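You operate a simulated robot arm through the tools that you are given. There is no shell and no other tool. Be economical: measure what you need, move in short steps, check, and stop when the job is done.

The job below is to be done with a simulated two-armed robot. You get a single attempt, and the scene is never put back.

TASK
Switch the right green lever on. Press the test button of the holder to switch it on. Fetch the white pen and stand it on top of the white sensor box on the top of the corner table. Fetch the resistor block from the top of the long table and set it on the top of the small table. Put the small white tub on the top of the long table away on the lower white wall shelf. Take the orange tray and leave it on top of the large white carton on the top of the trolley. Take the blue block and put it on the blue pad on the top of the small table. Put the M10 clear bag from the top of the left front desk on the fourth shelf from the bottom of the grey shelf unit and the M6 clear bag on the top of the right front desk. Take the long fitting and put it on the purple book. Fetch the battery pack from the shelf under the small table and stand it on the grey book. Open the right drawer of the big table, take the blue rubber ring from there and put it on top of the perforated cover and shut the drawer again. The order is free. Set down upright: white pen, small white tub, battery pack.

It is judged by the outcome, as a careful person would: the job done as asked, and still so three seconds after it is handed in. It fails if anything else is knocked over, pushed out of place, dropped, spilled or broken. A push-on lid holds only when it is set on centred and level and pressed home; a screw cap is set on level and turned clockwise until tight.

THE ROBOT
Two 7-joint arms with two-finger parallel grippers on one trunk, on a base that drives. Base frame: it is fixed to the floor where the robot stands at the start and does not move with it; the origin is under the middle of the robot, x ahead of it, y to its left, z up. Units: mm, rad, N and s.
The left shoulder is at the start at [-82, 119, 851], the right one opposite. With the tool pointing down near the work surface each hand reaches from about 100 to 400 mm from the robot's upright axis, wherever it stands, measured 20 degrees to its own side. Places, roughly: battery pack [-1250, -3750, 250]; blue block (5x5x5 cm) [-1400, -2300, 800]; blue pad (6x11x2 cm) [-1400, -4000, 700]; blue rubber ring [250, -4750, 750]; clear bag [-1500, -2500, 750]; fourth shelf of the grey shelf unit [-4000, -5300, 1100]; grey book [-250, 500, 1250]; large white carton [-2000, -5250, 750]; long fitting (3x11x3 cm) [-1400, -1500, 700]; lower white wall shelf (98x23 cm) [-540, 580, 1220]; orange tray [500, -2750, 750]; perforated cover (9x13x7 cm) [-2500, -2400, 800]; purple book [-250, 500, 1250]; resistor block [250, -1500, 750]; right drawer of the big table [300, -4800, 700]; right green lever [500, 200, 400]; small white tub (8x8x8 cm) [400, -2400, 800]; test button of the holder [400, 200, 800]; top of the right front desk [-1600, -100, 700]; top of the small table [-1600, -3900, 700]; white pen (2x2x12 cm) [400, -200, 800]; white sensor box [500, -250, 750]. Payload 3.43 kg a hand.
The tool frame of a hand sits at the grasp point between the pads (the TCP): z along the fingers, y along the line on which they close. The tips reach 30 mm beyond it. Largest opening 94 mm; finger width 28, thickness 10; the body of the gripper, 50 by 96 mm, starts 55 mm behind the TCP.
Orientation is that of the tool frame in the base frame, as a unit quaternion [x, y, z, w]. With the fingers straight down and closing along the base's y, the tool's x points along the base's -x, its y along +y and its z along -z.

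THE INTERFACE
- The arms move only by the tool drive_tool. It takes "left_targets", "right_targets" or both (then of equal length, played together; a hand with none holds still); each is a list of rows, each an object (a shift or turn left out is 0, a gripper value left out holds the last) with "translation": the shift along the tool's x, y, z in mm, a list of three; "angular": the turn, a rotation vector about the tool's x, y, z in rad, a list of three; "claw": the opening in per cent of the stroke, from 0 (shut) to 100 (fully open). In form: [{"translation": [x, y, z], "angular": [ax, ay, az], "claw": claw}, ...]. A call has 1 to 20 rows; each row is the pose to reach, as a shift and turn from the pose commanded when the call began, along the tool's axes at that moment. A row lasts 0.2 s, in which the tool goes at most 50 mm and 0.15 rad; a call with a longer step from one row to the next is refused whole, and so is a gripper value outside its range. Where a pose cannot be reached the arm comes as near as it can. A force on the tool above 40 N (or 10 N above the force at the start of the call, whichever is more), or a blocked arm, ends the call early, and 0.2 s more pass. The fingers move at their own pace (about 153 mm/s each) and stop on an object; they squeeze with about 30 N. The grip force told is the motor's: it shows also when the fingers shut on nothing. Time passes only in rows, and 0.2 s behind the last, so rows that repeat a pose let the fingers close. It gives the time, the measured TCP pose, the force on the tool (base axes), the opening and the grip force at its end, in the units of the frame above (readings bear some noise), with the torque about the TCP (base axes, N m) and any sound that the robot's microphone picked up, and new pictures: "pictures" is both (left out), scene, wrist or none (wrist: the cameras of the hands that moved).
- Cameras (640 x 400 px; columns grow to the right, rows downward): "scene" is now at [-41.5, 59.9, 1539.5]; the picture's right is [1.00, -0.02, 0.00], its down [-0.02, -0.91, -0.42] and it looks along [0.01, 0.42, -0.91] (base axes); focal length 214 px, centre (320, 200). "left" rides on the left gripper at [76, -14, -102] in its tool frame; the picture's right is [0.18, 0.98, 0.00], its down [-0.75, 0.14, -0.64] and it looks along [-0.63, 0.12, 0.77] (tool axes); focal length 243 px, centre (320, 200). "right" rides on the right gripper at [76, 14, -102] in its tool frame; the picture's right is [-0.18, 0.98, 0.00], its down [-0.75, -0.14, -0.64] and it looks along [-0.63, -0.12, 0.77] (tool axes); focal length 243 px, centre (320, 200).
- move_column(by): slides the trunk up (or, below 0, down) by that many mm; the arms and the scene camera ride with it, the base frame stays. It gives what a move gives, with no picture.
- base_move(legs): drives the robot by 1 to 6 legs, each [ahead, left, turn to the left] in mm, mm and rad, along the robot's own axes; the way and the turn of a leg run together, so that a leg with both is an arc; at most 1500 mm and 3.142 rad a leg. The arms and the cameras ride along, it lands a little off, and it stops where it bumps. It gives what a move gives, and a new picture of the scene camera.
- head_to(pan, tilt): turns the head with the scene camera to pan (to the left, within 2.496 rad either way) and tilt (down, from -0.506 to 1.204), counted from straight ahead of the robot. It gives what a move gives, and a new picture of the scene camera.
- locate(camera, pixels): for up to 12 pixels [column, row] of the newest picture of that camera ("zoom" is the newest enlarged one), the place [x, y, z] in the base frame of the surface seen there, good to about 3 mm. It takes no simulated time.
- close_up(camera, box): a new picture of the part [left, top, right, bottom] of that camera's present view, enlarged. It takes no simulated time.
- hand_in(): hands the job in; it is judged then, once.

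Work in short steps. Measure before you move; look again where a grasp or a placing could have gone wrong, and mend it. You have 378 turns and 360 pictures in all, those below and enlarged ones among them. Open the grippers and draw the arms clear of the work before you hand the job in, unless the task says otherwise; then end with one line.

The tools are called after "Request:" as name(argument=value, ...) on one line, values as JSON. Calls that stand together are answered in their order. drive_tool: Moves the arms, as the interface text tells. Its arguments: {"type":"object","properties":{"left_targets":{"type":"array","items":{"type":"object","properties":{"translation":{"type":"array","items":{"type":"number"}},"angular":{"type":"array","items":{"type":"number"}},"claw":{"type":"number"}}}},"right_targets":{"type":"array","items":{"type":"object","properties":{"translation":{"type":"array","items":{"type":"number"}},"angular":{"type":"array","items":{"type":"number"}},"claw":{"type":"number"}}}},"pictures":{"type":"string","enum":["both","scene","wrist","none"]}},"required":[]} The other tools are called the same way: move_column (by) slides the trunk up or down; base_move (legs) drives the base; head_to (pan, tilt) turns the head that bears the scene camera; locate (camera, pixels) gives the place of the surface under pixels of a picture; close_up (camera, box) takes an enlarged picture of a part of a camera's view; hand_in () hands the job in.

At the start:

```text
time_s: 0.0
left_tool_pos: [296.9, 350.6, 1000.3]
left_ee_rot: [0.0, 1.0, 0.0, 0.0]
left_force: [0.9, 0.2, 0.4]
left_ft_torque: [-0.01, -0.04, 0.02]
left_grip_width: 93.7
left_finger_force: 0.0
right_tool_pos: [293.4, 47.0, 999.3]
right_ee_rot: [-0.001, 1.0, 0.0, 0.0]
right_force: [-0.1, 0.1, 0.1]
right_ft_torque: [-0.02, 0.0, 0.01]
right_grip_width: 94.0
right_finger_force: 0.1
trunk travel left (down, up): [-275.0, 60.0]
robot x, y, heading: [-0.0, -1.0, -0.002]
head pan, tilt: [1.546, 1.14]
```

scene: 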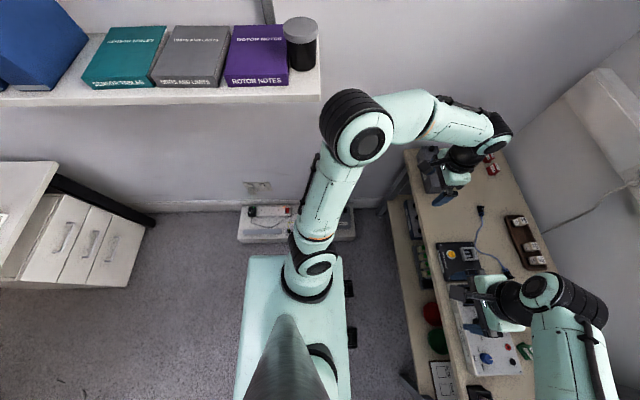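
right: 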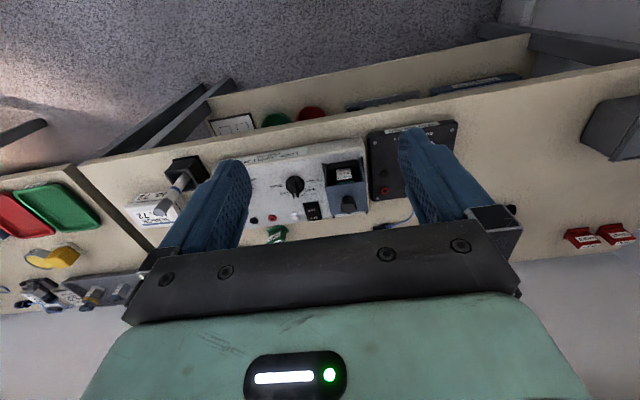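
left: 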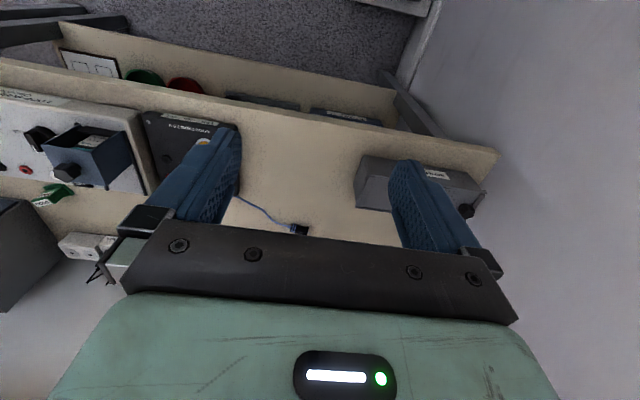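

The scene camera looks left at the wall shelf with the books. I turn the head ahead to see the bench with the levers and the pen.

Request:
head_to(pan=0.0, tilt=0.9)

```text
time_s: 1.6
left_tool_pos: [296.6, 351.5, 999.8]
left_ee_rot: [0.0, 1.0, 0.001, 0.0]
left_force: [-0.3, 0.5, -0.1]
left_ft_torque: [-0.02, -0.01, 0.0]
left_grip_width: 94.0
left_finger_force: 0.1
right_tool_pos: [294.2, 46.4, 999.8]
right_ee_rot: [0.0, 1.0, 0.0, -0.001]
right_force: [0.3, 0.8, 0.4]
right_ft_torque: [-0.01, -0.03, 0.01]
right_grip_width: 93.9
right_finger_force: 0.0
trunk travel left (down, up): [-275.0, 60.0]
robot x, y, heading: [-0.3, 0.7, 0.003]
head pan, tilt: [0.0, 0.901]
```

scene: 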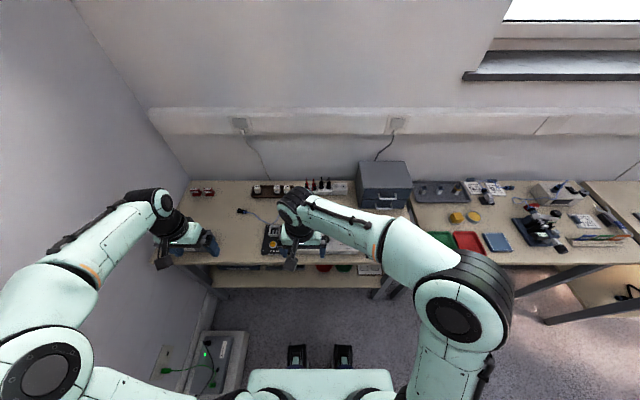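

I enlarge the bench region to find holder, pen and sensor box.

Request:
close_up(camera="scene", box=[180, 160, 420, 310])

Request:
close_up(camera="scene", box=[400, 160, 640, 310])

Request:
close_up(camera="right", box=[0, 60, 640, 320])

```text
2.67 times, centred on (300, 235) of scene
```

zoom: 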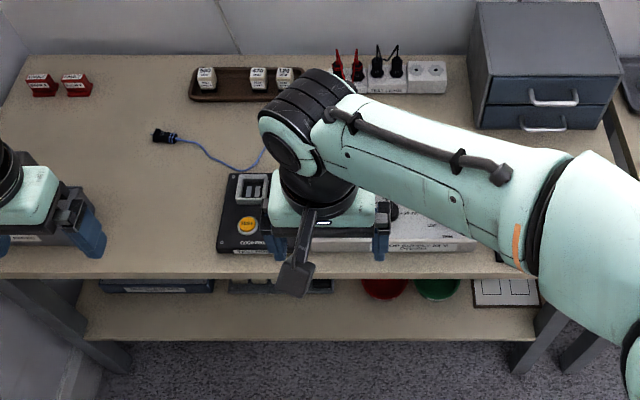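

```text
2.67 times, centred on (520, 235) of scene
```

zoom: 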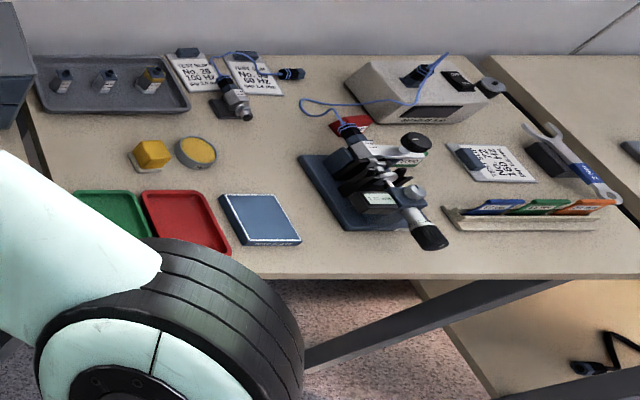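

```text
1.00 times, centred on (320, 190) of right (not enlarged: the box is as wide or as high as the picture)
```

zoom: 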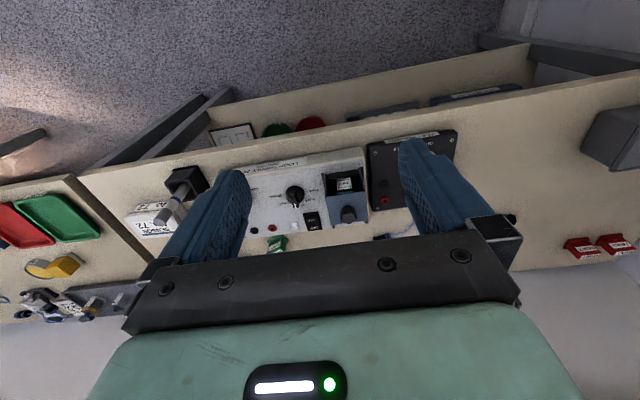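

The right wrist shows a black pen stand (185,190) with a white pen and white box (150,220), and the holder block. I measure these.

Request:
locate(camera="right", pixels=[[182, 180], [165, 213], [200, 172], [145, 222], [342, 183], [384, 202], [384, 187], [425, 140], [278, 243], [312, 219], [232, 133], [275, 128]])

Request:
close_up(camera="right", box=[90, 120, 290, 245])

Request:
close_up(camera="right", box=[200, 60, 540, 260])

```text
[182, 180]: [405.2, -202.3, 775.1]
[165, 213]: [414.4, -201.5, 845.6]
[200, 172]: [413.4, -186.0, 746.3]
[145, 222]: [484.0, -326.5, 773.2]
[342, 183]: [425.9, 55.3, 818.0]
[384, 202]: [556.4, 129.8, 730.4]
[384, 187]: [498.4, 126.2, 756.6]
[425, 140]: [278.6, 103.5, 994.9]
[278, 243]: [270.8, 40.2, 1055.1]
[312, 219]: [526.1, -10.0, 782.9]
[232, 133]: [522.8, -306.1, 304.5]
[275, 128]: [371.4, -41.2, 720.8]
```

```text
3.20 times, centred on (190, 182) of right
```

zoom: 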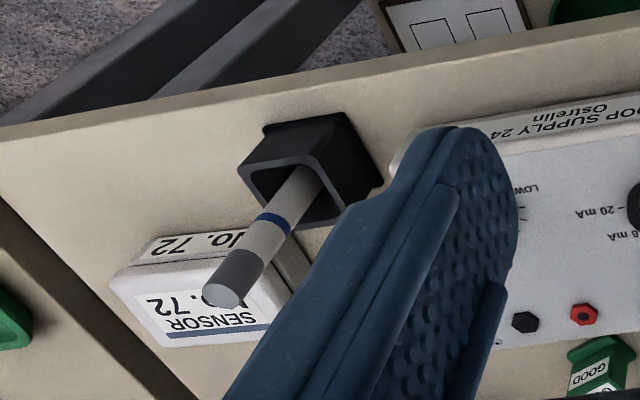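

```text
1.88 times, centred on (370, 160) of right
```

zoom: 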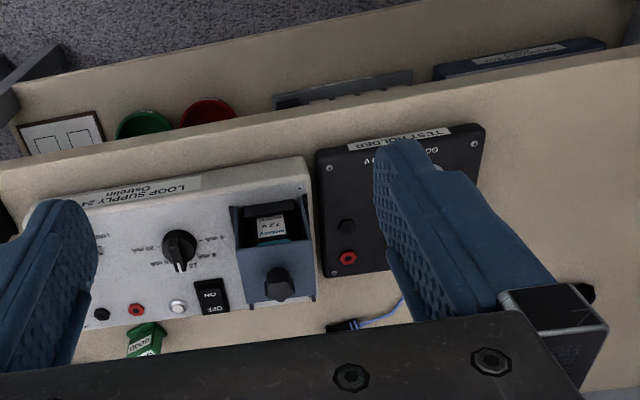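

I measure the test holder's yellow button and lower-shelf items from the scene view.

Request:
locate(camera="scene", pixels=[[272.6, 244.7], [266, 230], [281, 251], [230, 268], [278, 268], [324, 267], [345, 268], [200, 274], [370, 269], [190, 260]])

Request:
close_up(camera="scene", box=[230, 210, 310, 260])

Request:
close_up(camera="scene", box=[190, 250, 400, 381])

```text
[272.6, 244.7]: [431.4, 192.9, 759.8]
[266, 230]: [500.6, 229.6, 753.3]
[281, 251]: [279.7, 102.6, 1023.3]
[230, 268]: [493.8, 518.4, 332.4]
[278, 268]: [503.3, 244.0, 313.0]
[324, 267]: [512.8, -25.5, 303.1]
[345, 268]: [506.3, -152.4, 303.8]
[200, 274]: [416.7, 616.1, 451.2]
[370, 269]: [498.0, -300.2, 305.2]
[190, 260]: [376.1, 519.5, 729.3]
```

```text
8.00 times, centred on (270, 235) of scene
```

zoom: 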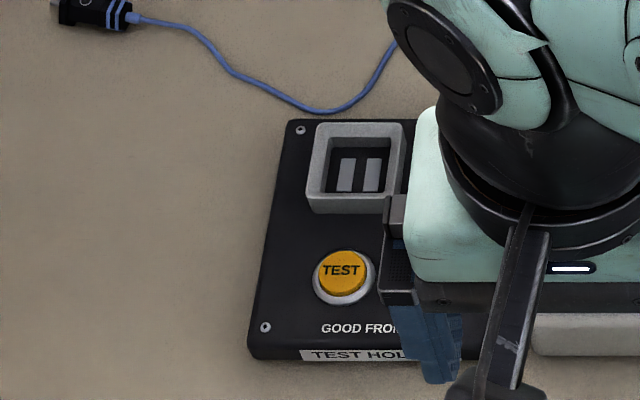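

```text
3.05 times, centred on (295, 316) of scene
```

zoom: 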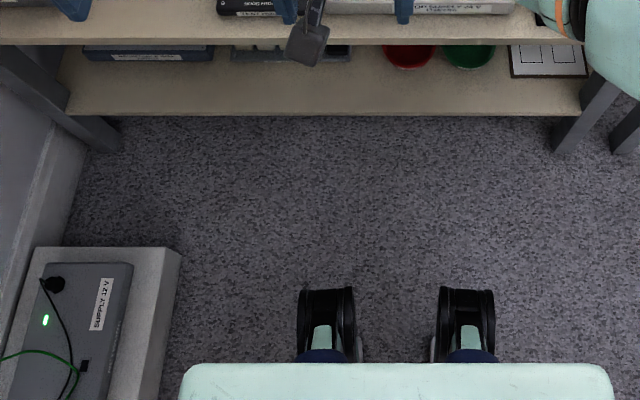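

The TEST button is at about [431,193,762] and the left hand is at [297,351,1000]. I shut the left fingers and move the hand above the button.

Request:
drive_tool(left_targets=[{"translation": [-30, -35, 0], "claw": 0}, {"translation": [-60, -70, 0], "claw": 0}, {"translation": [-90, -106, 0], "claw": 0}, {"translation": [-115, -135, 0], "claw": 0}, {"translation": [-134, -158, 30], "claw": 0}, {"translation": [-134, -158, 70], "claw": 0}, {"translation": [-134, -158, 110], "claw": 0}, {"translation": [-134, -158, 150], "claw": 0}, {"translation": [-134, -158, 150], "claw": 0}], pictures="both")

```text
time_s: 3.6
left_tool_pos: [429.2, 192.0, 848.5]
left_ee_rot: [0.001, 1.0, 0.0, 0.0]
left_force: [-0.4, -0.5, -0.1]
left_ft_torque: [0.02, 0.0, 0.03]
left_grip_width: 0.3
left_finger_force: 30.7
right_tool_pos: [294.0, 47.6, 999.4]
right_ee_rot: [0.0, 1.0, 0.0, -0.001]
right_force: [-0.1, -0.3, -0.7]
right_ft_torque: [0.02, -0.01, -0.02]
right_grip_width: 94.2
right_finger_force: 0.1
trunk travel left (down, up): [-275.0, 60.0]
robot x, y, heading: [-1.1, -2.1, -0.0]
head pan, tilt: [0.0, 0.901]
```

scene: 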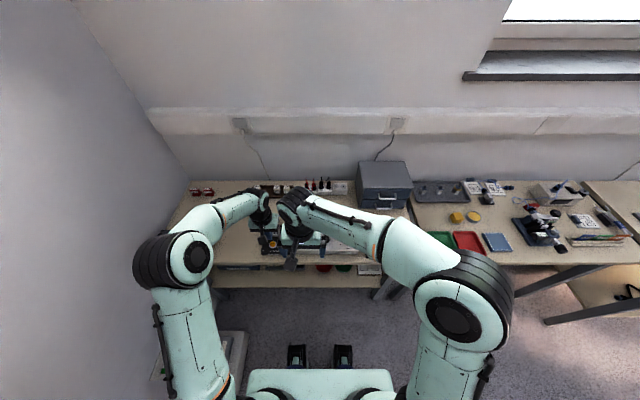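
left: 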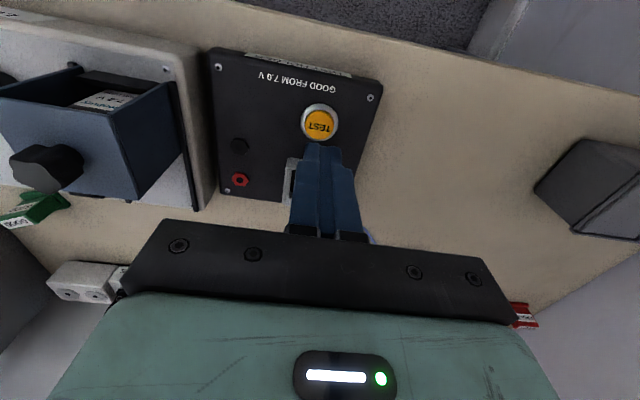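

The hand is above the button. I measure the button from the left wrist camera.

Request:
locate(camera="left", pixels=[[319, 122], [313, 115], [326, 132], [360, 120]])

```text
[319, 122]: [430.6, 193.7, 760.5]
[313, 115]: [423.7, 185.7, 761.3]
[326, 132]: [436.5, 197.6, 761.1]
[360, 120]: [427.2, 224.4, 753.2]
```

The button top is at z 761 and the tip at 818. I go down slowly until it is pressed, then come back up.

Request:
drive_tool(left_targets=[{"translation": [0, 0, 30]}, {"translation": [0, 0, 50]}, {"translation": [0, 0, 56]}, {"translation": [0, 0, 59]}, {"translation": [0, 0, 61]}, {"translation": [0, 0, 63]}, {"translation": [0, 0, 50]}, {"translation": [0, 0, 20]}, {"translation": [0, 0, 0]}], pictures="wrist")

```text
time_s: 5.6
left_tool_pos: [429.9, 192.7, 850.0]
left_ee_rot: [0.0, 1.0, 0.0, 0.0]
left_force: [-0.2, -0.3, 1.0]
left_ft_torque: [-0.02, -0.02, -0.01]
left_grip_width: 0.0
left_finger_force: 30.5
right_tool_pos: [293.8, 45.8, 999.4]
right_ee_rot: [0.0, 1.0, -0.001, 0.0]
right_force: [-0.1, 0.1, -0.7]
right_ft_torque: [0.04, 0.04, -0.01]
right_grip_width: 93.9
right_finger_force: 0.0
trunk travel left (down, up): [-275.0, 60.0]
robot x, y, heading: [3.0, 0.3, -0.003]
head pan, tilt: [0.0, 0.901]
heard: click
```

left: 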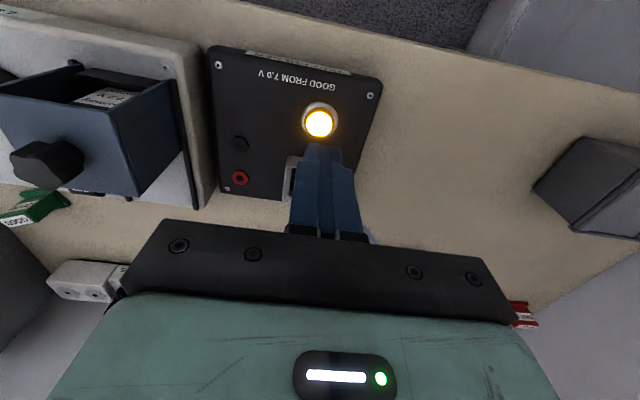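

The button lights up and clicked: done. I retract the left hand and bring the right hand behind the pen for a look.

Request:
drive_tool(left_targets=[{"translation": [0, 0, -40]}, {"translation": [0, 0, -80]}, {"translation": [0, 0, -120]}, {"translation": [30, 35, -150]}, {"translation": [60, 70, -150]}, {"translation": [90, 106, -150]}, {"translation": [120, 140, -150]}, {"translation": [134, 158, -150], "claw": 100}], right_targets=[{"translation": [0, -35, 0]}, {"translation": [0, -70, 0]}, {"translation": [0, -105, 0]}, {"translation": [0, -140, 0]}, {"translation": [0, -175, 0]}, {"translation": [0, -210, 0]}, {"translation": [0, -247, 20]}, {"translation": [0, -247, 40]}], pictures="both")

```text
refused: row 4 steps farther than a row can; nothing moved
```

The rows were slightly too long; I split them.

Request:
drive_tool(left_targets=[{"translation": [0, 0, -40]}, {"translation": [0, 0, -80]}, {"translation": [0, 0, -120]}, {"translation": [20, 25, -150]}, {"translation": [50, 60, -150]}, {"translation": [80, 95, -150]}, {"translation": [107, 126, -150]}, {"translation": [134, 158, -150], "claw": 100}], right_targets=[{"translation": [0, -35, 0]}, {"translation": [0, -70, 0]}, {"translation": [0, -105, 0]}, {"translation": [0, -140, 0]}, {"translation": [0, -175, 0]}, {"translation": [0, -210, 0]}, {"translation": [0, -247, 20]}, {"translation": [0, -247, 40]}], pictures="both")

```text
time_s: 7.4
left_tool_pos: [294.2, 350.0, 1001.7]
left_ee_rot: [0.001, 1.0, 0.0, 0.001]
left_force: [0.2, 0.2, -0.2]
left_ft_torque: [-0.01, -0.01, 0.0]
left_grip_width: 93.9
left_finger_force: 0.1
right_tool_pos: [294.1, -199.2, 961.8]
right_ee_rot: [0.001, 1.0, 0.0, 0.0]
right_force: [-0.2, 1.1, -0.1]
right_ft_torque: [-0.02, -0.02, -0.03]
right_grip_width: 94.1
right_finger_force: 0.0
trunk travel left (down, up): [-275.0, 60.0]
robot x, y, heading: [2.3, 2.0, 0.0]
head pan, tilt: [0.0, 0.901]
```

scene: 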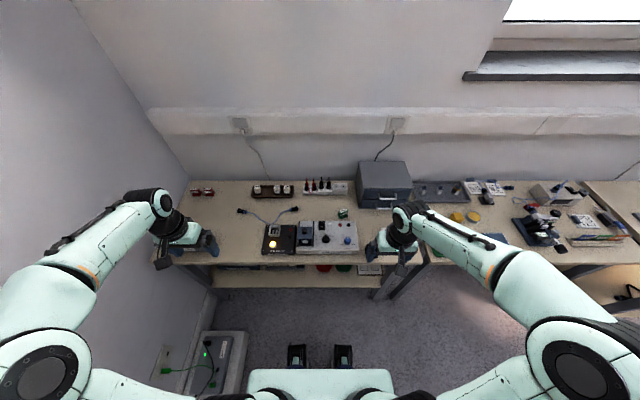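
right: 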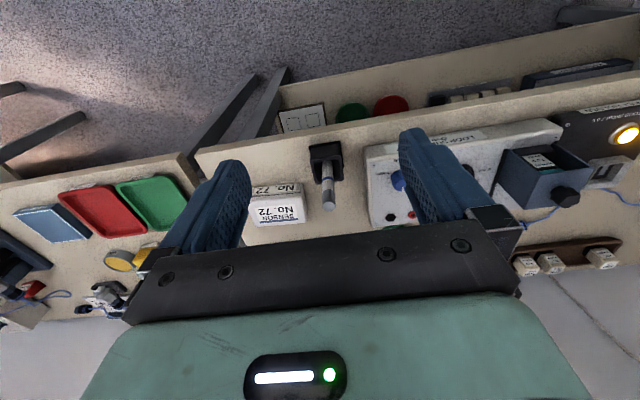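
left: 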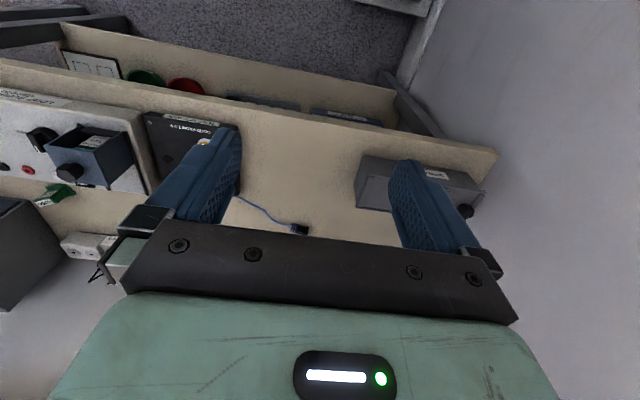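

The pen top shows at (330,200), stand at (325,158), sensor box at (278,208). I enlarge and measure them, and also look at the lower-shelf strip near (480,90).

Request:
close_up(camera="right", box=[240, 120, 400, 220])

Request:
locate(camera="right", pixels=[[330, 207], [328, 190], [327, 175], [312, 150], [339, 146], [313, 167], [252, 207], [304, 198], [256, 226], [304, 222], [280, 210]])

Request:
close_up(camera="right", box=[400, 30, 640, 180])

```text
4.00 times, centred on (320, 170) of right
```

zoom: 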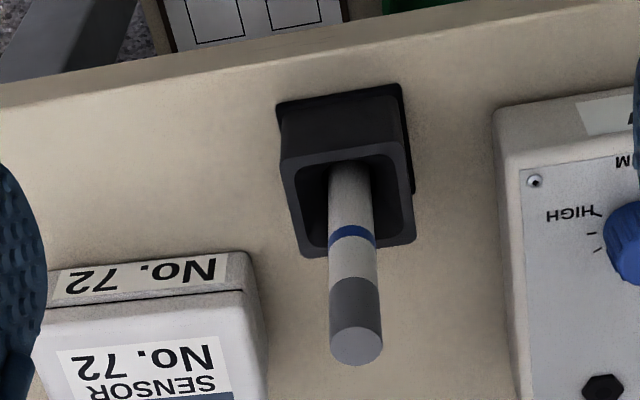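

```text
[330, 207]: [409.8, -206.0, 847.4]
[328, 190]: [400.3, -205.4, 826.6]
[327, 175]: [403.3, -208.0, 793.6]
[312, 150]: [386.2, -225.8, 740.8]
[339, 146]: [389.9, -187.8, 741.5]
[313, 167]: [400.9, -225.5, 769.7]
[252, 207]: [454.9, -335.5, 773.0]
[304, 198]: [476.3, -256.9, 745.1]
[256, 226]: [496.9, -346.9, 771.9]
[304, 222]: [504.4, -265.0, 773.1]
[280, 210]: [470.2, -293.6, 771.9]
```

```text
2.67 times, centred on (520, 105) of right
```

zoom: 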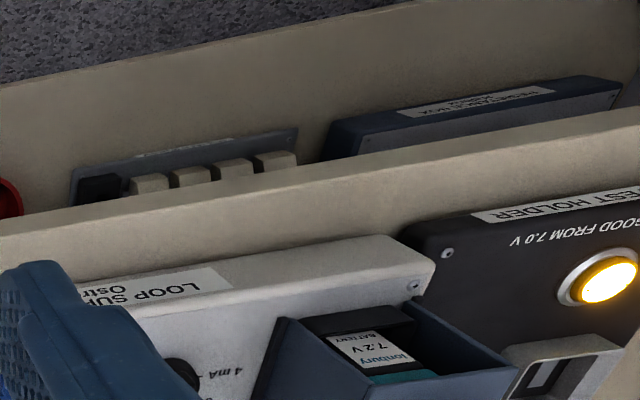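

The pen axis is at about [410,-206], its top at z 848, and the stand top is at 770. I move over it with a half opening and descend to TCP z 820.

Request:
drive_tool(right_targets=[{"translation": [-40, -3, 0], "claw": 55}, {"translation": [-80, -7, 0], "claw": 55}, {"translation": [-116, -7, 0], "claw": 55}, {"translation": [-116, -7, 40], "claw": 55}, {"translation": [-116, -7, 60], "claw": 55}, {"translation": [-116, -7, 60], "claw": 55}], pictures="wrist")

```text
time_s: 8.8
left_tool_pos: [294.3, 349.2, 1001.6]
left_ee_rot: [0.0, 1.0, 0.0, -0.001]
left_force: [-0.9, -0.3, -0.5]
left_ft_torque: [0.0, -0.02, 0.01]
left_grip_width: 93.7
left_finger_force: 0.1
right_tool_pos: [408.0, -206.0, 899.0]
right_ee_rot: [-0.001, 1.0, -0.001, -0.001]
right_force: [0.2, -0.5, 1.4]
right_ft_torque: [0.01, 0.0, 0.01]
right_grip_width: 51.8
right_finger_force: 0.1
trunk travel left (down, up): [-275.0, 60.0]
robot x, y, heading: [-0.2, -0.1, 0.002]
head pan, tilt: [0.0, 0.901]
```

right: 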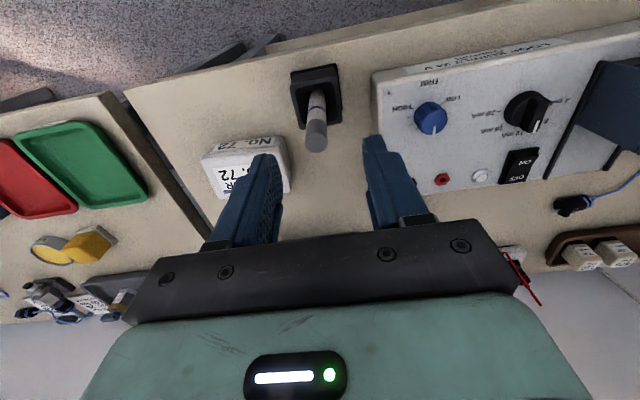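

Pen top at (316,138), near the middle of the fingers. I recheck its place and the box top.

Request:
locate(camera="right", pixels=[[316, 140], [307, 135], [326, 135], [316, 115], [205, 165], [280, 145], [288, 185], [214, 195], [245, 165]])

```text
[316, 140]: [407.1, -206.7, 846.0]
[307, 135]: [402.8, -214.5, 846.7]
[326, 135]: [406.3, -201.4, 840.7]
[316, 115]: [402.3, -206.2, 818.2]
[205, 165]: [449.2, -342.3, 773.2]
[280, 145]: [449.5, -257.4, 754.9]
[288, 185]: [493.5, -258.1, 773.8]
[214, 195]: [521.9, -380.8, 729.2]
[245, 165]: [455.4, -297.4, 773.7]
```

I descend to z 820, grip, and lift straight up 160 mm to clear the stand.

Request:
drive_tool(right_targets=[{"translation": [0, 0, 30]}, {"translation": [0, 0, 60]}, {"translation": [0, 0, 79]}, {"translation": [0, 0, 79], "claw": 0}, {"translation": [0, 0, 79], "claw": 0}, {"translation": [0, 0, 79], "claw": 0}, {"translation": [0, 0, 50], "claw": 0}, {"translation": [0, 0, 10], "claw": 0}, {"translation": [0, 0, -20], "claw": 0}, {"translation": [0, 0, -20], "claw": 0}], pictures="wrist")

```text
time_s: 11.0
left_tool_pos: [295.4, 349.3, 1001.2]
left_ee_rot: [0.0, 1.0, 0.001, 0.0]
left_force: [0.0, -0.1, 0.6]
left_ft_torque: [0.01, 0.01, -0.02]
left_grip_width: 93.9
left_finger_force: 0.1
right_tool_pos: [411.6, -207.5, 922.8]
right_ee_rot: [0.0, 1.0, 0.0, 0.0]
right_force: [-0.5, -0.4, 0.4]
right_ft_torque: [0.02, 0.0, 0.01]
right_grip_width: 14.8
right_finger_force: 29.7
trunk travel left (down, up): [-275.0, 60.0]
robot x, y, heading: [-0.7, -1.4, 0.001]
head pan, tilt: [0.0, 0.901]
```

right: 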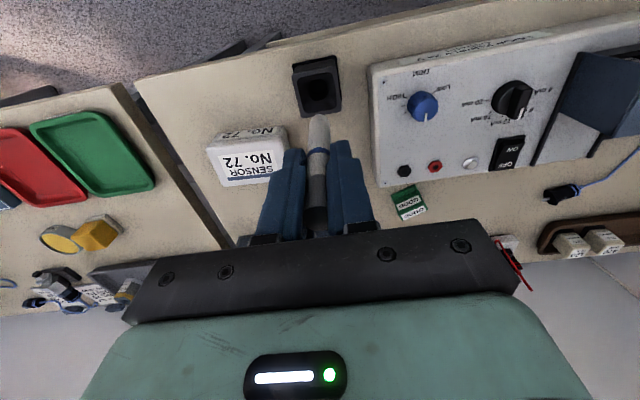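

The pen is held (14.8 mm wide). I measure its lower end at (318,120) and the box's far edge.

Request:
locate(camera="right", pixels=[[318, 117], [318, 120], [310, 130], [328, 130], [207, 152], [285, 135], [284, 170], [222, 182], [226, 187]])

Request:
close_up(camera="right", box=[200, 80, 360, 240])

```text
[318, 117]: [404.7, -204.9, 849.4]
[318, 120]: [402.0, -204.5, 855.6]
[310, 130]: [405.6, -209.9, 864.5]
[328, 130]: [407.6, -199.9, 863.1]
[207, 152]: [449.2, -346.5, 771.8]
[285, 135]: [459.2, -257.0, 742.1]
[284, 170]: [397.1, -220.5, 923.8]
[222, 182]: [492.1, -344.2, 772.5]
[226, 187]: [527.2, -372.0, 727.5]
```

```text
2.50 times, centred on (280, 160) of right
```

zoom: 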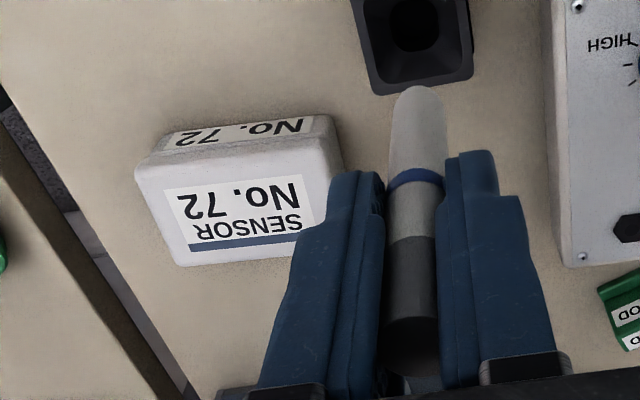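

The box top spans x 449–498, y −258 to −346, with its middle at about [474,−301]. I carry the pen there and lower it to just above.

Request:
drive_tool(right_targets=[{"translation": [-25, -38, 0]}, {"translation": [-50, -76, 0]}, {"translation": [-63, -94, 0]}, {"translation": [-63, -94, 20]}, {"translation": [-63, -94, 40]}, {"translation": [-63, -94, 46]}, {"translation": [-63, -94, 46]}], pictures="wrist")

```text
time_s: 12.6
left_tool_pos: [295.5, 348.1, 1002.0]
left_ee_rot: [0.0, 1.0, 0.0, 0.0]
left_force: [0.3, 0.0, 0.3]
left_ft_torque: [0.02, 0.02, 0.01]
left_grip_width: 94.2
left_finger_force: 0.1
right_tool_pos: [471.6, -300.9, 873.8]
right_ee_rot: [0.0, 1.0, 0.0, 0.0]
right_force: [0.3, -0.5, -0.1]
right_ft_torque: [-0.02, -0.03, 0.02]
right_grip_width: 14.8
right_finger_force: 30.0
trunk travel left (down, up): [-275.0, 60.0]
robot x, y, heading: [-2.5, 0.9, -0.002]
head pan, tilt: [0.0, 0.901]
```

right: 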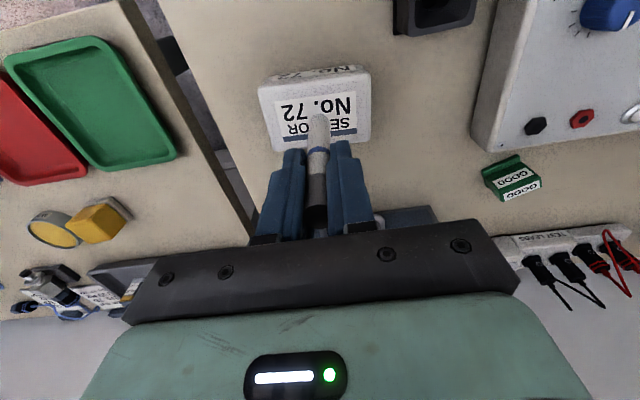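

The pen is over the box middle. I lower it in 2 mm steps to meet the top.

Request:
drive_tool(right_targets=[{"translation": [0, 0, 3]}, {"translation": [0, 0, 5]}, {"translation": [0, 0, 7]}, {"translation": [0, 0, 9]}, {"translation": [0, 0, 10]}], pictures="none")

```text
time_s: 13.8
left_tool_pos: [295.4, 348.8, 1001.8]
left_ee_rot: [0.0, 1.0, 0.0, 0.0]
left_force: [0.3, -1.0, -0.1]
left_ft_torque: [-0.02, 0.0, -0.01]
left_grip_width: 94.2
left_finger_force: 0.0
right_tool_pos: [472.8, -300.8, 864.0]
right_ee_rot: [0.0, 1.0, 0.0, 0.0]
right_force: [-0.3, -1.0, -1.0]
right_ft_torque: [0.0, -0.01, 0.01]
right_grip_width: 14.9
right_finger_force: 29.3
trunk travel left (down, up): [-275.0, 60.0]
robot x, y, heading: [0.1, 0.5, 0.002]
head pan, tilt: [0.0, 0.901]
```

No contact yet (force about 0 N). I go on in 1 mm steps.

Request:
drive_tool(right_targets=[{"translation": [0, 0, 1]}, {"translation": [0, 0, 2]}, {"translation": [0, 0, 3]}], pictures="none")

Request:
drive_tool(right_targets=[{"translation": [0, 0, 1]}, {"translation": [0, 0, 1.5]}], pictures="none")

Request:
close_up(camera="right", box=[240, 50, 400, 250])

```text
time_s: 14.6
left_tool_pos: [294.6, 349.1, 1002.3]
left_ee_rot: [0.001, 1.0, 0.0, 0.001]
left_force: [0.6, 0.0, 0.6]
left_ft_torque: [0.0, -0.01, -0.02]
left_grip_width: 93.8
left_finger_force: 0.0
right_tool_pos: [473.1, -301.2, 862.0]
right_ee_rot: [0.001, 1.0, 0.001, 0.002]
right_force: [-2.2, 1.5, 11.9]
right_ft_torque: [0.34, 0.24, -0.02]
right_grip_width: 14.6
right_finger_force: 30.7
trunk travel left (down, up): [-275.0, 60.0]
robot x, y, heading: [-0.6, -3.9, 0.003]
head pan, tilt: [0.0, 0.901]
```

```text
time_s: 15.2
left_tool_pos: [294.6, 349.8, 1002.2]
left_ee_rot: [0.0, 1.0, -0.001, 0.001]
left_force: [0.4, 0.8, 0.0]
left_ft_torque: [-0.03, 0.01, -0.03]
left_grip_width: 94.2
left_finger_force: 0.1
right_tool_pos: [473.8, -301.8, 861.3]
right_ee_rot: [0.0, 1.0, 0.0, 0.003]
right_force: [-0.7, -0.7, 20.2]
right_ft_torque: [-0.38, 0.15, -0.03]
right_grip_width: 14.5
right_finger_force: 29.7
trunk travel left (down, up): [-275.0, 60.0]
robot x, y, heading: [-0.7, -0.9, 0.004]
head pan, tilt: [0.0, 0.901]
```

```text
2.00 times, centred on (320, 150) of right
```

zoom: 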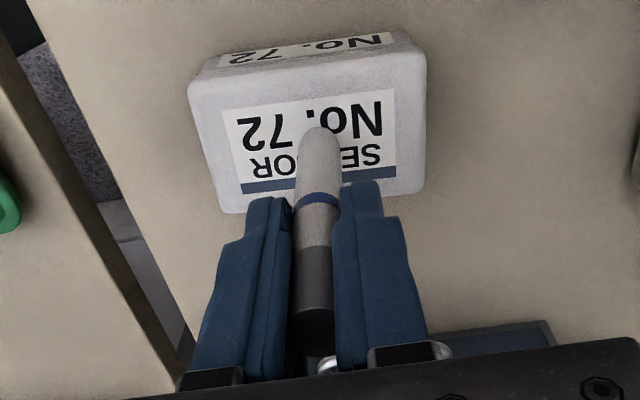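

Contact at 20 N. I ease up to unload, open the fingers gently, wait, then rise straight up.

Request:
drive_tool(right_targets=[{"translation": [0, 0, -1.5]}, {"translation": [0, 0, -2]}, {"translation": [0, 0, -2], "claw": 20}, {"translation": [0, 0, -2], "claw": 35}, {"translation": [0, 0, -2], "claw": 50}, {"translation": [0, 0, -20]}, {"translation": [0, 0, -60]}, {"translation": [0, 0, -100]}, {"translation": [0, 0, -130]}], pictures="wrist")

```text
time_s: 17.2
left_tool_pos: [295.7, 348.5, 1002.0]
left_ee_rot: [0.0, 1.0, 0.0, 0.0]
left_force: [1.3, -0.4, -0.3]
left_ft_torque: [0.0, -0.01, 0.01]
left_grip_width: 93.8
left_finger_force: 0.0
right_tool_pos: [471.9, -301.6, 988.3]
right_ee_rot: [0.001, 1.0, 0.0, 0.0]
right_force: [0.8, 0.2, 0.2]
right_ft_torque: [0.03, 0.02, 0.01]
right_grip_width: 46.8
right_finger_force: 0.1
trunk travel left (down, up): [-275.0, 60.0]
robot x, y, heading: [1.3, 0.3, 0.002]
head pan, tilt: [0.0, 0.901]
```

right: 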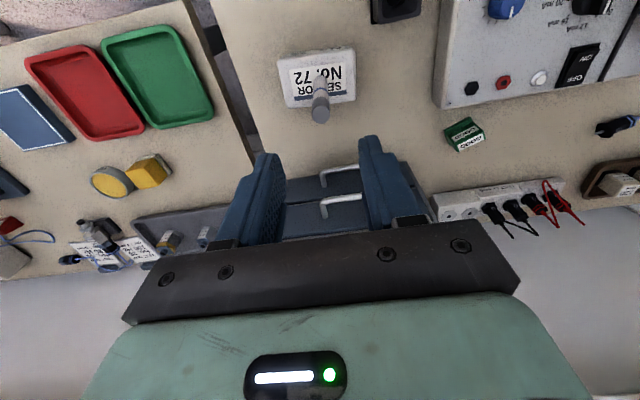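

The pen stands on the sensor box. Next is the lever: I draw the right hand back, then back off to look under the table.

Request:
drive_tool(right_targets=[{"translation": [40, 20, -10], "claw": 100}, {"translation": [80, 40, -10]}, {"translation": [120, 60, -10]}, {"translation": [160, 80, -10]}, {"translation": [190, 110, -10]}], pictures="none")

Request:
base_move(legs=[[-600, 0, 0]])

Request:
move_column(by=-250)

Request:
head_to(pan=0.1, tilt=0.6)

```text
time_s: 18.4
left_tool_pos: [295.6, 349.9, 1001.5]
left_ee_rot: [0.0, 1.0, 0.001, 0.0]
left_force: [-0.3, 0.2, -0.8]
left_ft_torque: [0.01, -0.04, 0.02]
left_grip_width: 94.0
left_finger_force: 0.1
right_tool_pos: [282.2, -192.3, 999.8]
right_ee_rot: [0.0, 1.0, 0.001, 0.0]
right_force: [-0.4, 0.7, 0.7]
right_ft_torque: [-0.03, 0.01, 0.0]
right_grip_width: 94.2
right_finger_force: 0.1
trunk travel left (down, up): [-275.0, 60.0]
robot x, y, heading: [-2.1, 2.1, -0.0]
head pan, tilt: [0.0, 0.901]
```

```text
time_s: 21.8
left_tool_pos: [-303.3, 347.5, 1001.6]
left_ee_rot: [-0.001, 1.0, 0.0, 0.0]
left_force: [-0.4, -0.3, -0.7]
left_ft_torque: [0.0, -0.03, -0.01]
left_grip_width: 94.3
left_finger_force: 0.1
right_tool_pos: [-315.4, -192.6, 999.7]
right_ee_rot: [-0.002, 1.0, 0.0, -0.001]
right_force: [0.7, -0.1, -0.3]
right_ft_torque: [-0.02, -0.01, 0.03]
right_grip_width: 93.8
right_finger_force: 0.0
trunk travel left (down, up): [-275.0, 60.0]
robot x, y, heading: [-601.2, -1.2, 0.002]
head pan, tilt: [0.0, 0.901]
```

scene: 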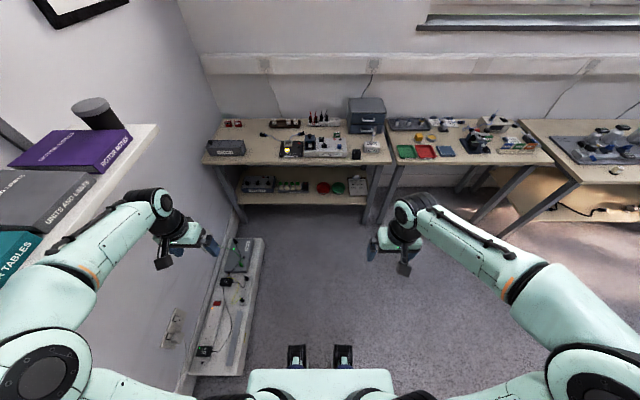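

```text
time_s: 24.4
left_tool_pos: [-304.9, 349.0, 752.6]
left_ee_rot: [-0.001, 1.0, 0.0, 0.0]
left_force: [-0.7, 0.6, -0.3]
left_ft_torque: [0.0, 0.0, 0.03]
left_grip_width: 94.0
left_finger_force: 0.0
right_tool_pos: [-315.4, -191.9, 749.5]
right_ee_rot: [-0.001, 1.0, 0.0, 0.001]
right_force: [0.0, -0.6, -0.2]
right_ft_torque: [0.0, -0.01, -0.01]
right_grip_width: 94.0
right_finger_force: 0.0
trunk travel left (down, up): [-25.0, 310.0]
robot x, y, heading: [-599.2, -0.5, 0.007]
head pan, tilt: [0.0, 0.901]
```

```text
time_s: 25.2
left_tool_pos: [-303.5, 349.2, 750.7]
left_ee_rot: [-0.002, 1.0, 0.001, 0.0]
left_force: [0.3, 0.3, -0.1]
left_ft_torque: [0.0, 0.03, 0.0]
left_grip_width: 94.0
left_finger_force: 0.1
right_tool_pos: [-315.3, -191.9, 749.0]
right_ee_rot: [-0.001, 1.0, 0.0, 0.0]
right_force: [-0.4, 0.3, -0.7]
right_ft_torque: [-0.01, -0.01, 0.01]
right_grip_width: 94.0
right_finger_force: 0.2
trunk travel left (down, up): [-25.0, 310.0]
robot x, y, heading: [-599.5, -1.1, 0.0]
head pan, tilt: [0.099, 0.6]
```

scene: 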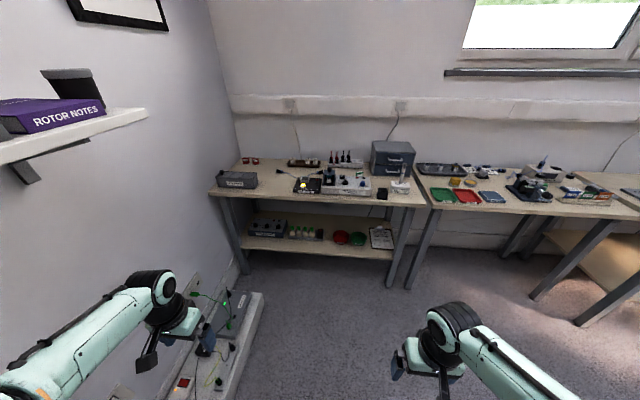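

Green items show on the lower shelf near (305,232). I enlarge there.

Request:
close_up(camera="scene", box=[235, 205, 345, 250])

Request:
locate(camera="scene", pixels=[[292, 231], [301, 231], [310, 232], [318, 234], [305, 237], [265, 230], [288, 238], [340, 236]])

```text
5.82 times, centred on (290, 228) of scene
```

zoom: 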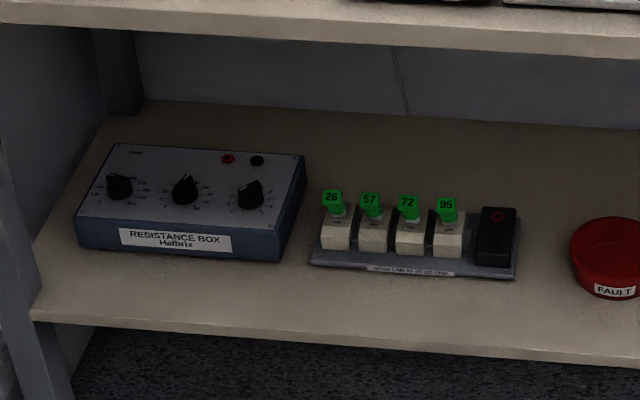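

```text
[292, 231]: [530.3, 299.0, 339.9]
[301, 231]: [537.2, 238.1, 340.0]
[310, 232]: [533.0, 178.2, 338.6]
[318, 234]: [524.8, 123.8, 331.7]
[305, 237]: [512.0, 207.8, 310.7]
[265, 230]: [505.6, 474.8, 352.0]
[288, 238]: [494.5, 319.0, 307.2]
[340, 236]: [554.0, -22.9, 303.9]
```

Four green levers (26, 57, 72, 95); the right one is 95. I enlarge further to see its state and the markings.

Request:
close_up(camera="scene", box=[285, 222, 330, 250])

Request:
locate(camera="zoom", pixels=[[395, 110], [395, 150], [390, 200], [415, 250], [300, 110], [190, 100], [480, 200], [440, 370], [300, 380], [60, 360]])

```text
14.22 times, centred on (308, 236) of scene
```

zoom: 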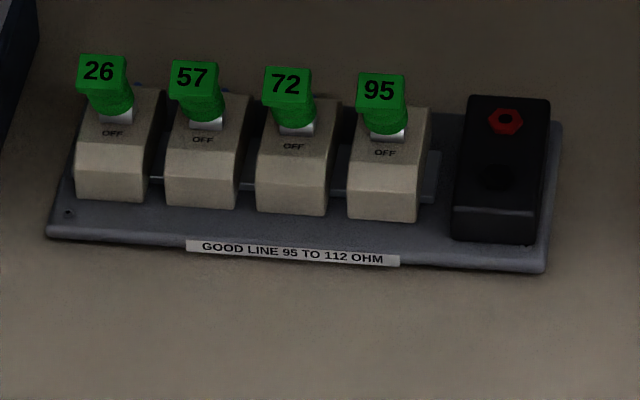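

```text
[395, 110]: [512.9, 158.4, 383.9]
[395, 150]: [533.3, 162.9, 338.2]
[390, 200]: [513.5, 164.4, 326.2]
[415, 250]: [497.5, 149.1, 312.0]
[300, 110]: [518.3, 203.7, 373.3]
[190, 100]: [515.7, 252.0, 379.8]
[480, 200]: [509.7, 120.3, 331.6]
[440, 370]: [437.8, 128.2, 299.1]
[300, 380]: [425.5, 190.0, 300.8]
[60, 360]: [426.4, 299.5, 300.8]
```

Levers read OFF with knobs tipped to the front; knob 95 is at about [512,160,388]. I pre-shape the left hand away from the table: shut, pitched forward 0.9 rad, lowered to z ≈ 430.

Request:
drive_tool(left_targets=[{"translation": [-10, -20, 35], "angular": [0, -0.1, 0], "claw": 0}, {"translation": [-20, -40, 70], "angular": [0, -0.2, 0]}, {"translation": [-30, -60, 105], "angular": [0, -0.3, 0]}, {"translation": [-40, -80, 140], "angular": [0, -0.4, 0]}, {"translation": [-50, -100, 175], "angular": [0, -0.5, 0]}, {"translation": [-60, -120, 210], "angular": [0, -0.6, 0]}, {"translation": [-60, -145, 245], "angular": [0, -0.7, 0]}, {"translation": [-60, -165, 280], "angular": [0, -0.8, 0]}, {"translation": [-60, -186, 310], "angular": [0, -0.9, 0]}, {"translation": [-60, -186, 310], "angular": [0, -0.9, 0]}], pictures="both")

```text
time_s: 27.4
left_tool_pos: [-249.0, 175.8, 459.4]
left_ee_rot: [0.018, 0.922, -0.013, 0.387]
left_force: [0.3, 0.5, -0.1]
left_ft_torque: [0.01, 0.0, 0.02]
left_grip_width: 0.1
left_finger_force: 29.4
left hand out of reach, approached as far as the arm can: row 5, 9, 10
right_tool_pos: [-315.2, -191.5, 748.7]
right_ee_rot: [-0.001, 1.0, 0.0, 0.0]
right_force: [-0.4, 0.2, -0.7]
right_ft_torque: [0.01, 0.03, -0.02]
right_grip_width: 93.8
right_finger_force: 0.0
trunk travel left (down, up): [-25.0, 310.0]
robot x, y, heading: [-601.1, -1.6, 0.003]
head pan, tilt: [0.099, 0.6]
```

scene: 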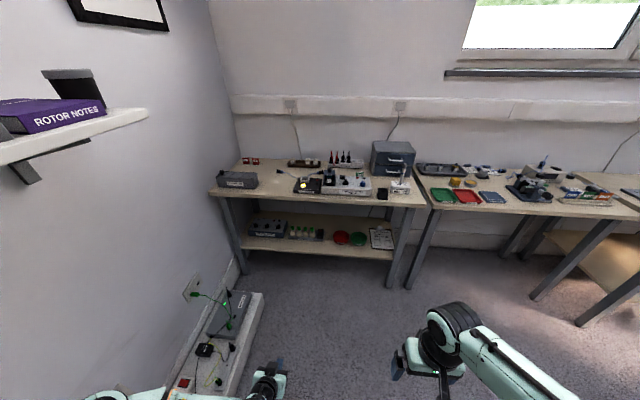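
left: 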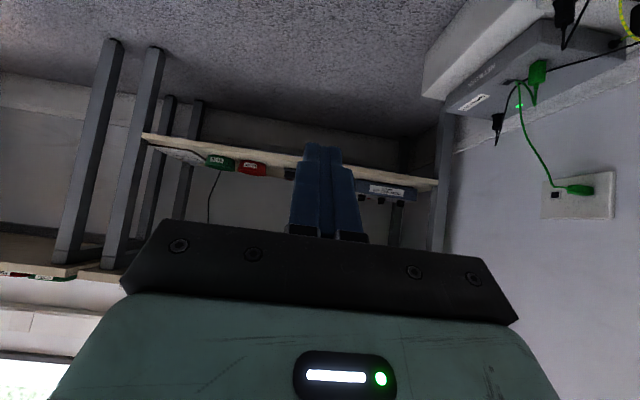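

It nearly reached the pose. I lower the trunk the last 25 mm and push the hand 100 mm forward to test reach.

Request:
move_column(by=-25)

Request:
drive_tool(left_targets=[{"translation": [-18, 0, 28]}, {"translation": [-36, 0, 56]}, {"translation": [-54, 0, 84]}, {"translation": [-54, 0, 84]}], pictures="none")

```text
time_s: 28.1
left_tool_pos: [-248.3, 174.2, 435.8]
left_ee_rot: [0.017, 0.922, -0.012, 0.386]
left_force: [0.1, 1.0, -0.3]
left_ft_torque: [-0.01, 0.0, 0.0]
left_grip_width: 0.2
left_finger_force: 29.9
right_tool_pos: [-314.4, -191.9, 724.2]
right_ee_rot: [-0.001, 1.0, -0.001, 0.001]
right_force: [0.1, -1.2, -0.1]
right_ft_torque: [0.0, -0.01, -0.03]
right_grip_width: 94.3
right_finger_force: 0.2
trunk travel left (down, up): [0.0, 335.0]
robot x, y, heading: [-600.3, -0.4, 0.002]
head pan, tilt: [0.099, 0.6]
```

```text
time_s: 29.1
left_tool_pos: [-148.6, 171.6, 414.1]
left_ee_rot: [0.017, 0.922, -0.012, 0.386]
left_force: [-0.1, 0.6, -0.7]
left_ft_torque: [-0.01, 0.01, 0.0]
left_grip_width: 0.0
left_finger_force: 29.3
right_tool_pos: [-314.0, -193.7, 724.2]
right_ee_rot: [-0.001, 1.0, 0.0, 0.0]
right_force: [0.0, -0.6, -0.2]
right_ft_torque: [-0.01, -0.02, 0.0]
right_grip_width: 93.8
right_finger_force: 0.0
trunk travel left (down, up): [0.0, 335.0]
robot x, y, heading: [-596.8, -0.1, 0.003]
head pan, tilt: [0.099, 0.6]
```

Reach is fine. I drive 570 mm forward, so the left tip stops short of the levers.

Request:
base_move(legs=[[570, 0, 0]])

Request:
close_up(camera="left", box=[160, 60, 480, 260])

```text
time_s: 32.4
left_tool_pos: [423.8, 173.2, 413.3]
left_ee_rot: [0.016, 0.922, -0.012, 0.386]
left_force: [0.6, 0.4, 0.3]
left_ft_torque: [0.04, 0.01, -0.02]
left_grip_width: 0.0
left_finger_force: 30.2
right_tool_pos: [257.9, -192.4, 723.9]
right_ee_rot: [-0.001, 1.0, 0.0, -0.001]
right_force: [0.3, 0.5, 0.7]
right_ft_torque: [0.02, -0.01, 0.0]
right_grip_width: 94.4
right_finger_force: 0.0
trunk travel left (down, up): [0.0, 335.0]
robot x, y, heading: [-26.7, -0.4, 0.004]
head pan, tilt: [0.099, 0.6]
```

scene: 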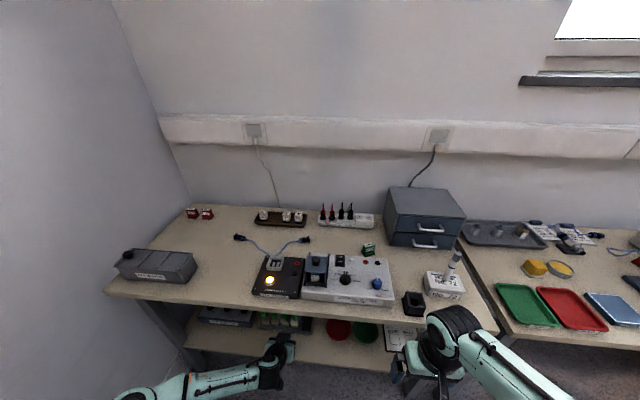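

```text
2.00 times, centred on (320, 160) of left
```

zoom: 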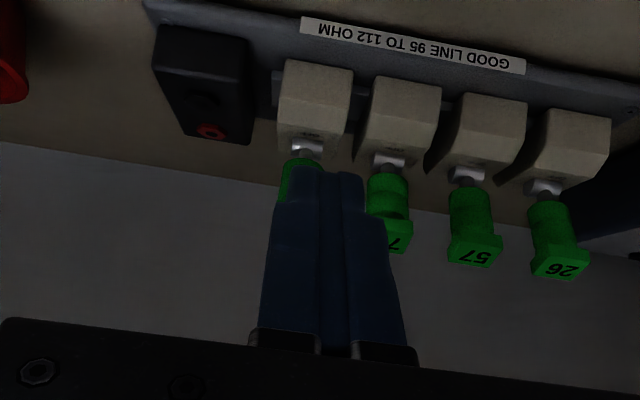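

The fingers are in front, between levers 95 (left here) and 72. I measure the knobs.

Request:
locate(camera="zoom", pixels=[[288, 185], [307, 148], [388, 160], [388, 220], [468, 175], [472, 230], [545, 188], [555, 240], [312, 110]])

```text
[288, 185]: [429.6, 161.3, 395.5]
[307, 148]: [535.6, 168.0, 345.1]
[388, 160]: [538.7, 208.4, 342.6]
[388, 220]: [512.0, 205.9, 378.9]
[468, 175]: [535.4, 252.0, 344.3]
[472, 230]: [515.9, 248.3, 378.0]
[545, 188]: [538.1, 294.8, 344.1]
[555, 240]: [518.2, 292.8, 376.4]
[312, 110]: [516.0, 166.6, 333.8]
```

Lever 95's pivot is at y ≈ 166 and its knob at about [513,163,382]. I shift the hand to y ≈ 162, lower it a little, and push backward slowly.

Request:
drive_tool(left_targets=[{"translation": [6, -10, 5]}, {"translation": [-9, -10, 24]}, {"translation": [-19, -10, 36]}, {"translation": [-25, -10, 44]}, {"translation": [-31, -10, 52]}, {"translation": [-37, -10, 60]}, {"translation": [-43, -10, 67]}, {"translation": [-50, -10, 75]}, {"translation": [-56, -10, 83]}, {"translation": [-56, -10, 83]}], pictures="wrist")

```text
time_s: 33.9
left_tool_pos: [500.1, 161.4, 407.5]
left_ee_rot: [0.017, 0.918, -0.01, 0.396]
left_force: [-3.3, 1.6, 12.2]
left_ft_torque: [0.05, -0.3, 0.03]
left_grip_width: 0.0
left_finger_force: 30.3
right_tool_pos: [257.9, -191.7, 725.6]
right_ee_rot: [-0.001, 1.0, 0.001, 0.0]
right_force: [0.6, -0.9, -0.5]
right_ft_torque: [0.0, 0.02, 0.0]
right_grip_width: 94.0
right_finger_force: 0.0
trunk travel left (down, up): [0.0, 335.0]
robot x, y, heading: [-24.2, -0.3, 0.004]
head pan, tilt: [0.099, 0.6]
stopped in row 7 (left hand): the force on the tool passed its limit at 44 N (the readings are from after the stop); the commanded pose is now the measured one
```

left: 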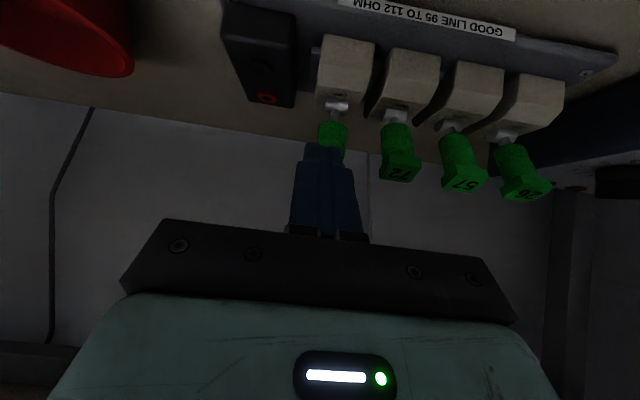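

The tip pressed on the knob's end face and jammed. I back off, go 20 mm lower so the tip meets the knob's front side, and push again.

Request:
drive_tool(left_targets=[{"translation": [24, 0, -25]}, {"translation": [38.5, 0, -11.7]}, {"translation": [30, 0, -3]}, {"translation": [21.4, 0, 6.4]}, {"translation": [18, 0, 10]}, {"translation": [14.5, 0, 13.7]}, {"translation": [11, 0, 17.3]}, {"translation": [7.6, 0, 21]}, {"translation": [4.2, 0, 24.6]}, {"translation": [0.8, 0, 28.2]}, {"translation": [-2.7, 0, 31.9]}, {"translation": [-2.7, 0, 31.9]}], pictures="wrist")

```text
time_s: 36.5
left_tool_pos: [522.9, 160.3, 387.4]
left_ee_rot: [0.017, 0.919, -0.011, 0.394]
left_force: [-9.2, 3.2, 10.7]
left_ft_torque: [0.03, -0.24, 0.14]
left_grip_width: 0.0
left_finger_force: 30.3
right_tool_pos: [257.3, -191.1, 723.7]
right_ee_rot: [-0.001, 1.0, 0.0, 0.001]
right_force: [0.3, 0.2, -0.2]
right_ft_torque: [-0.03, -0.01, 0.0]
right_grip_width: 93.7
right_finger_force: 0.0
trunk travel left (down, up): [0.0, 335.0]
robot x, y, heading: [-24.5, -0.8, 0.003]
head pan, tilt: [0.099, 0.6]
```

left: 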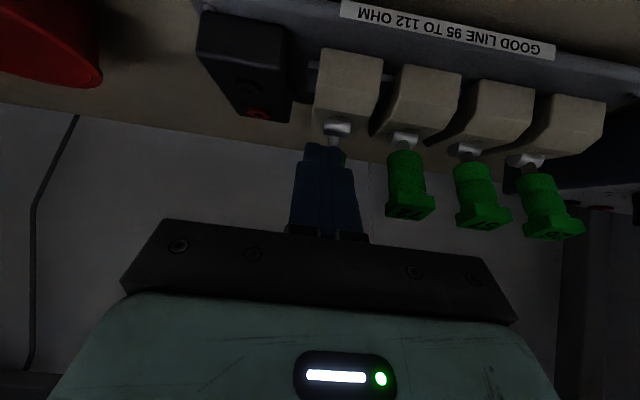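

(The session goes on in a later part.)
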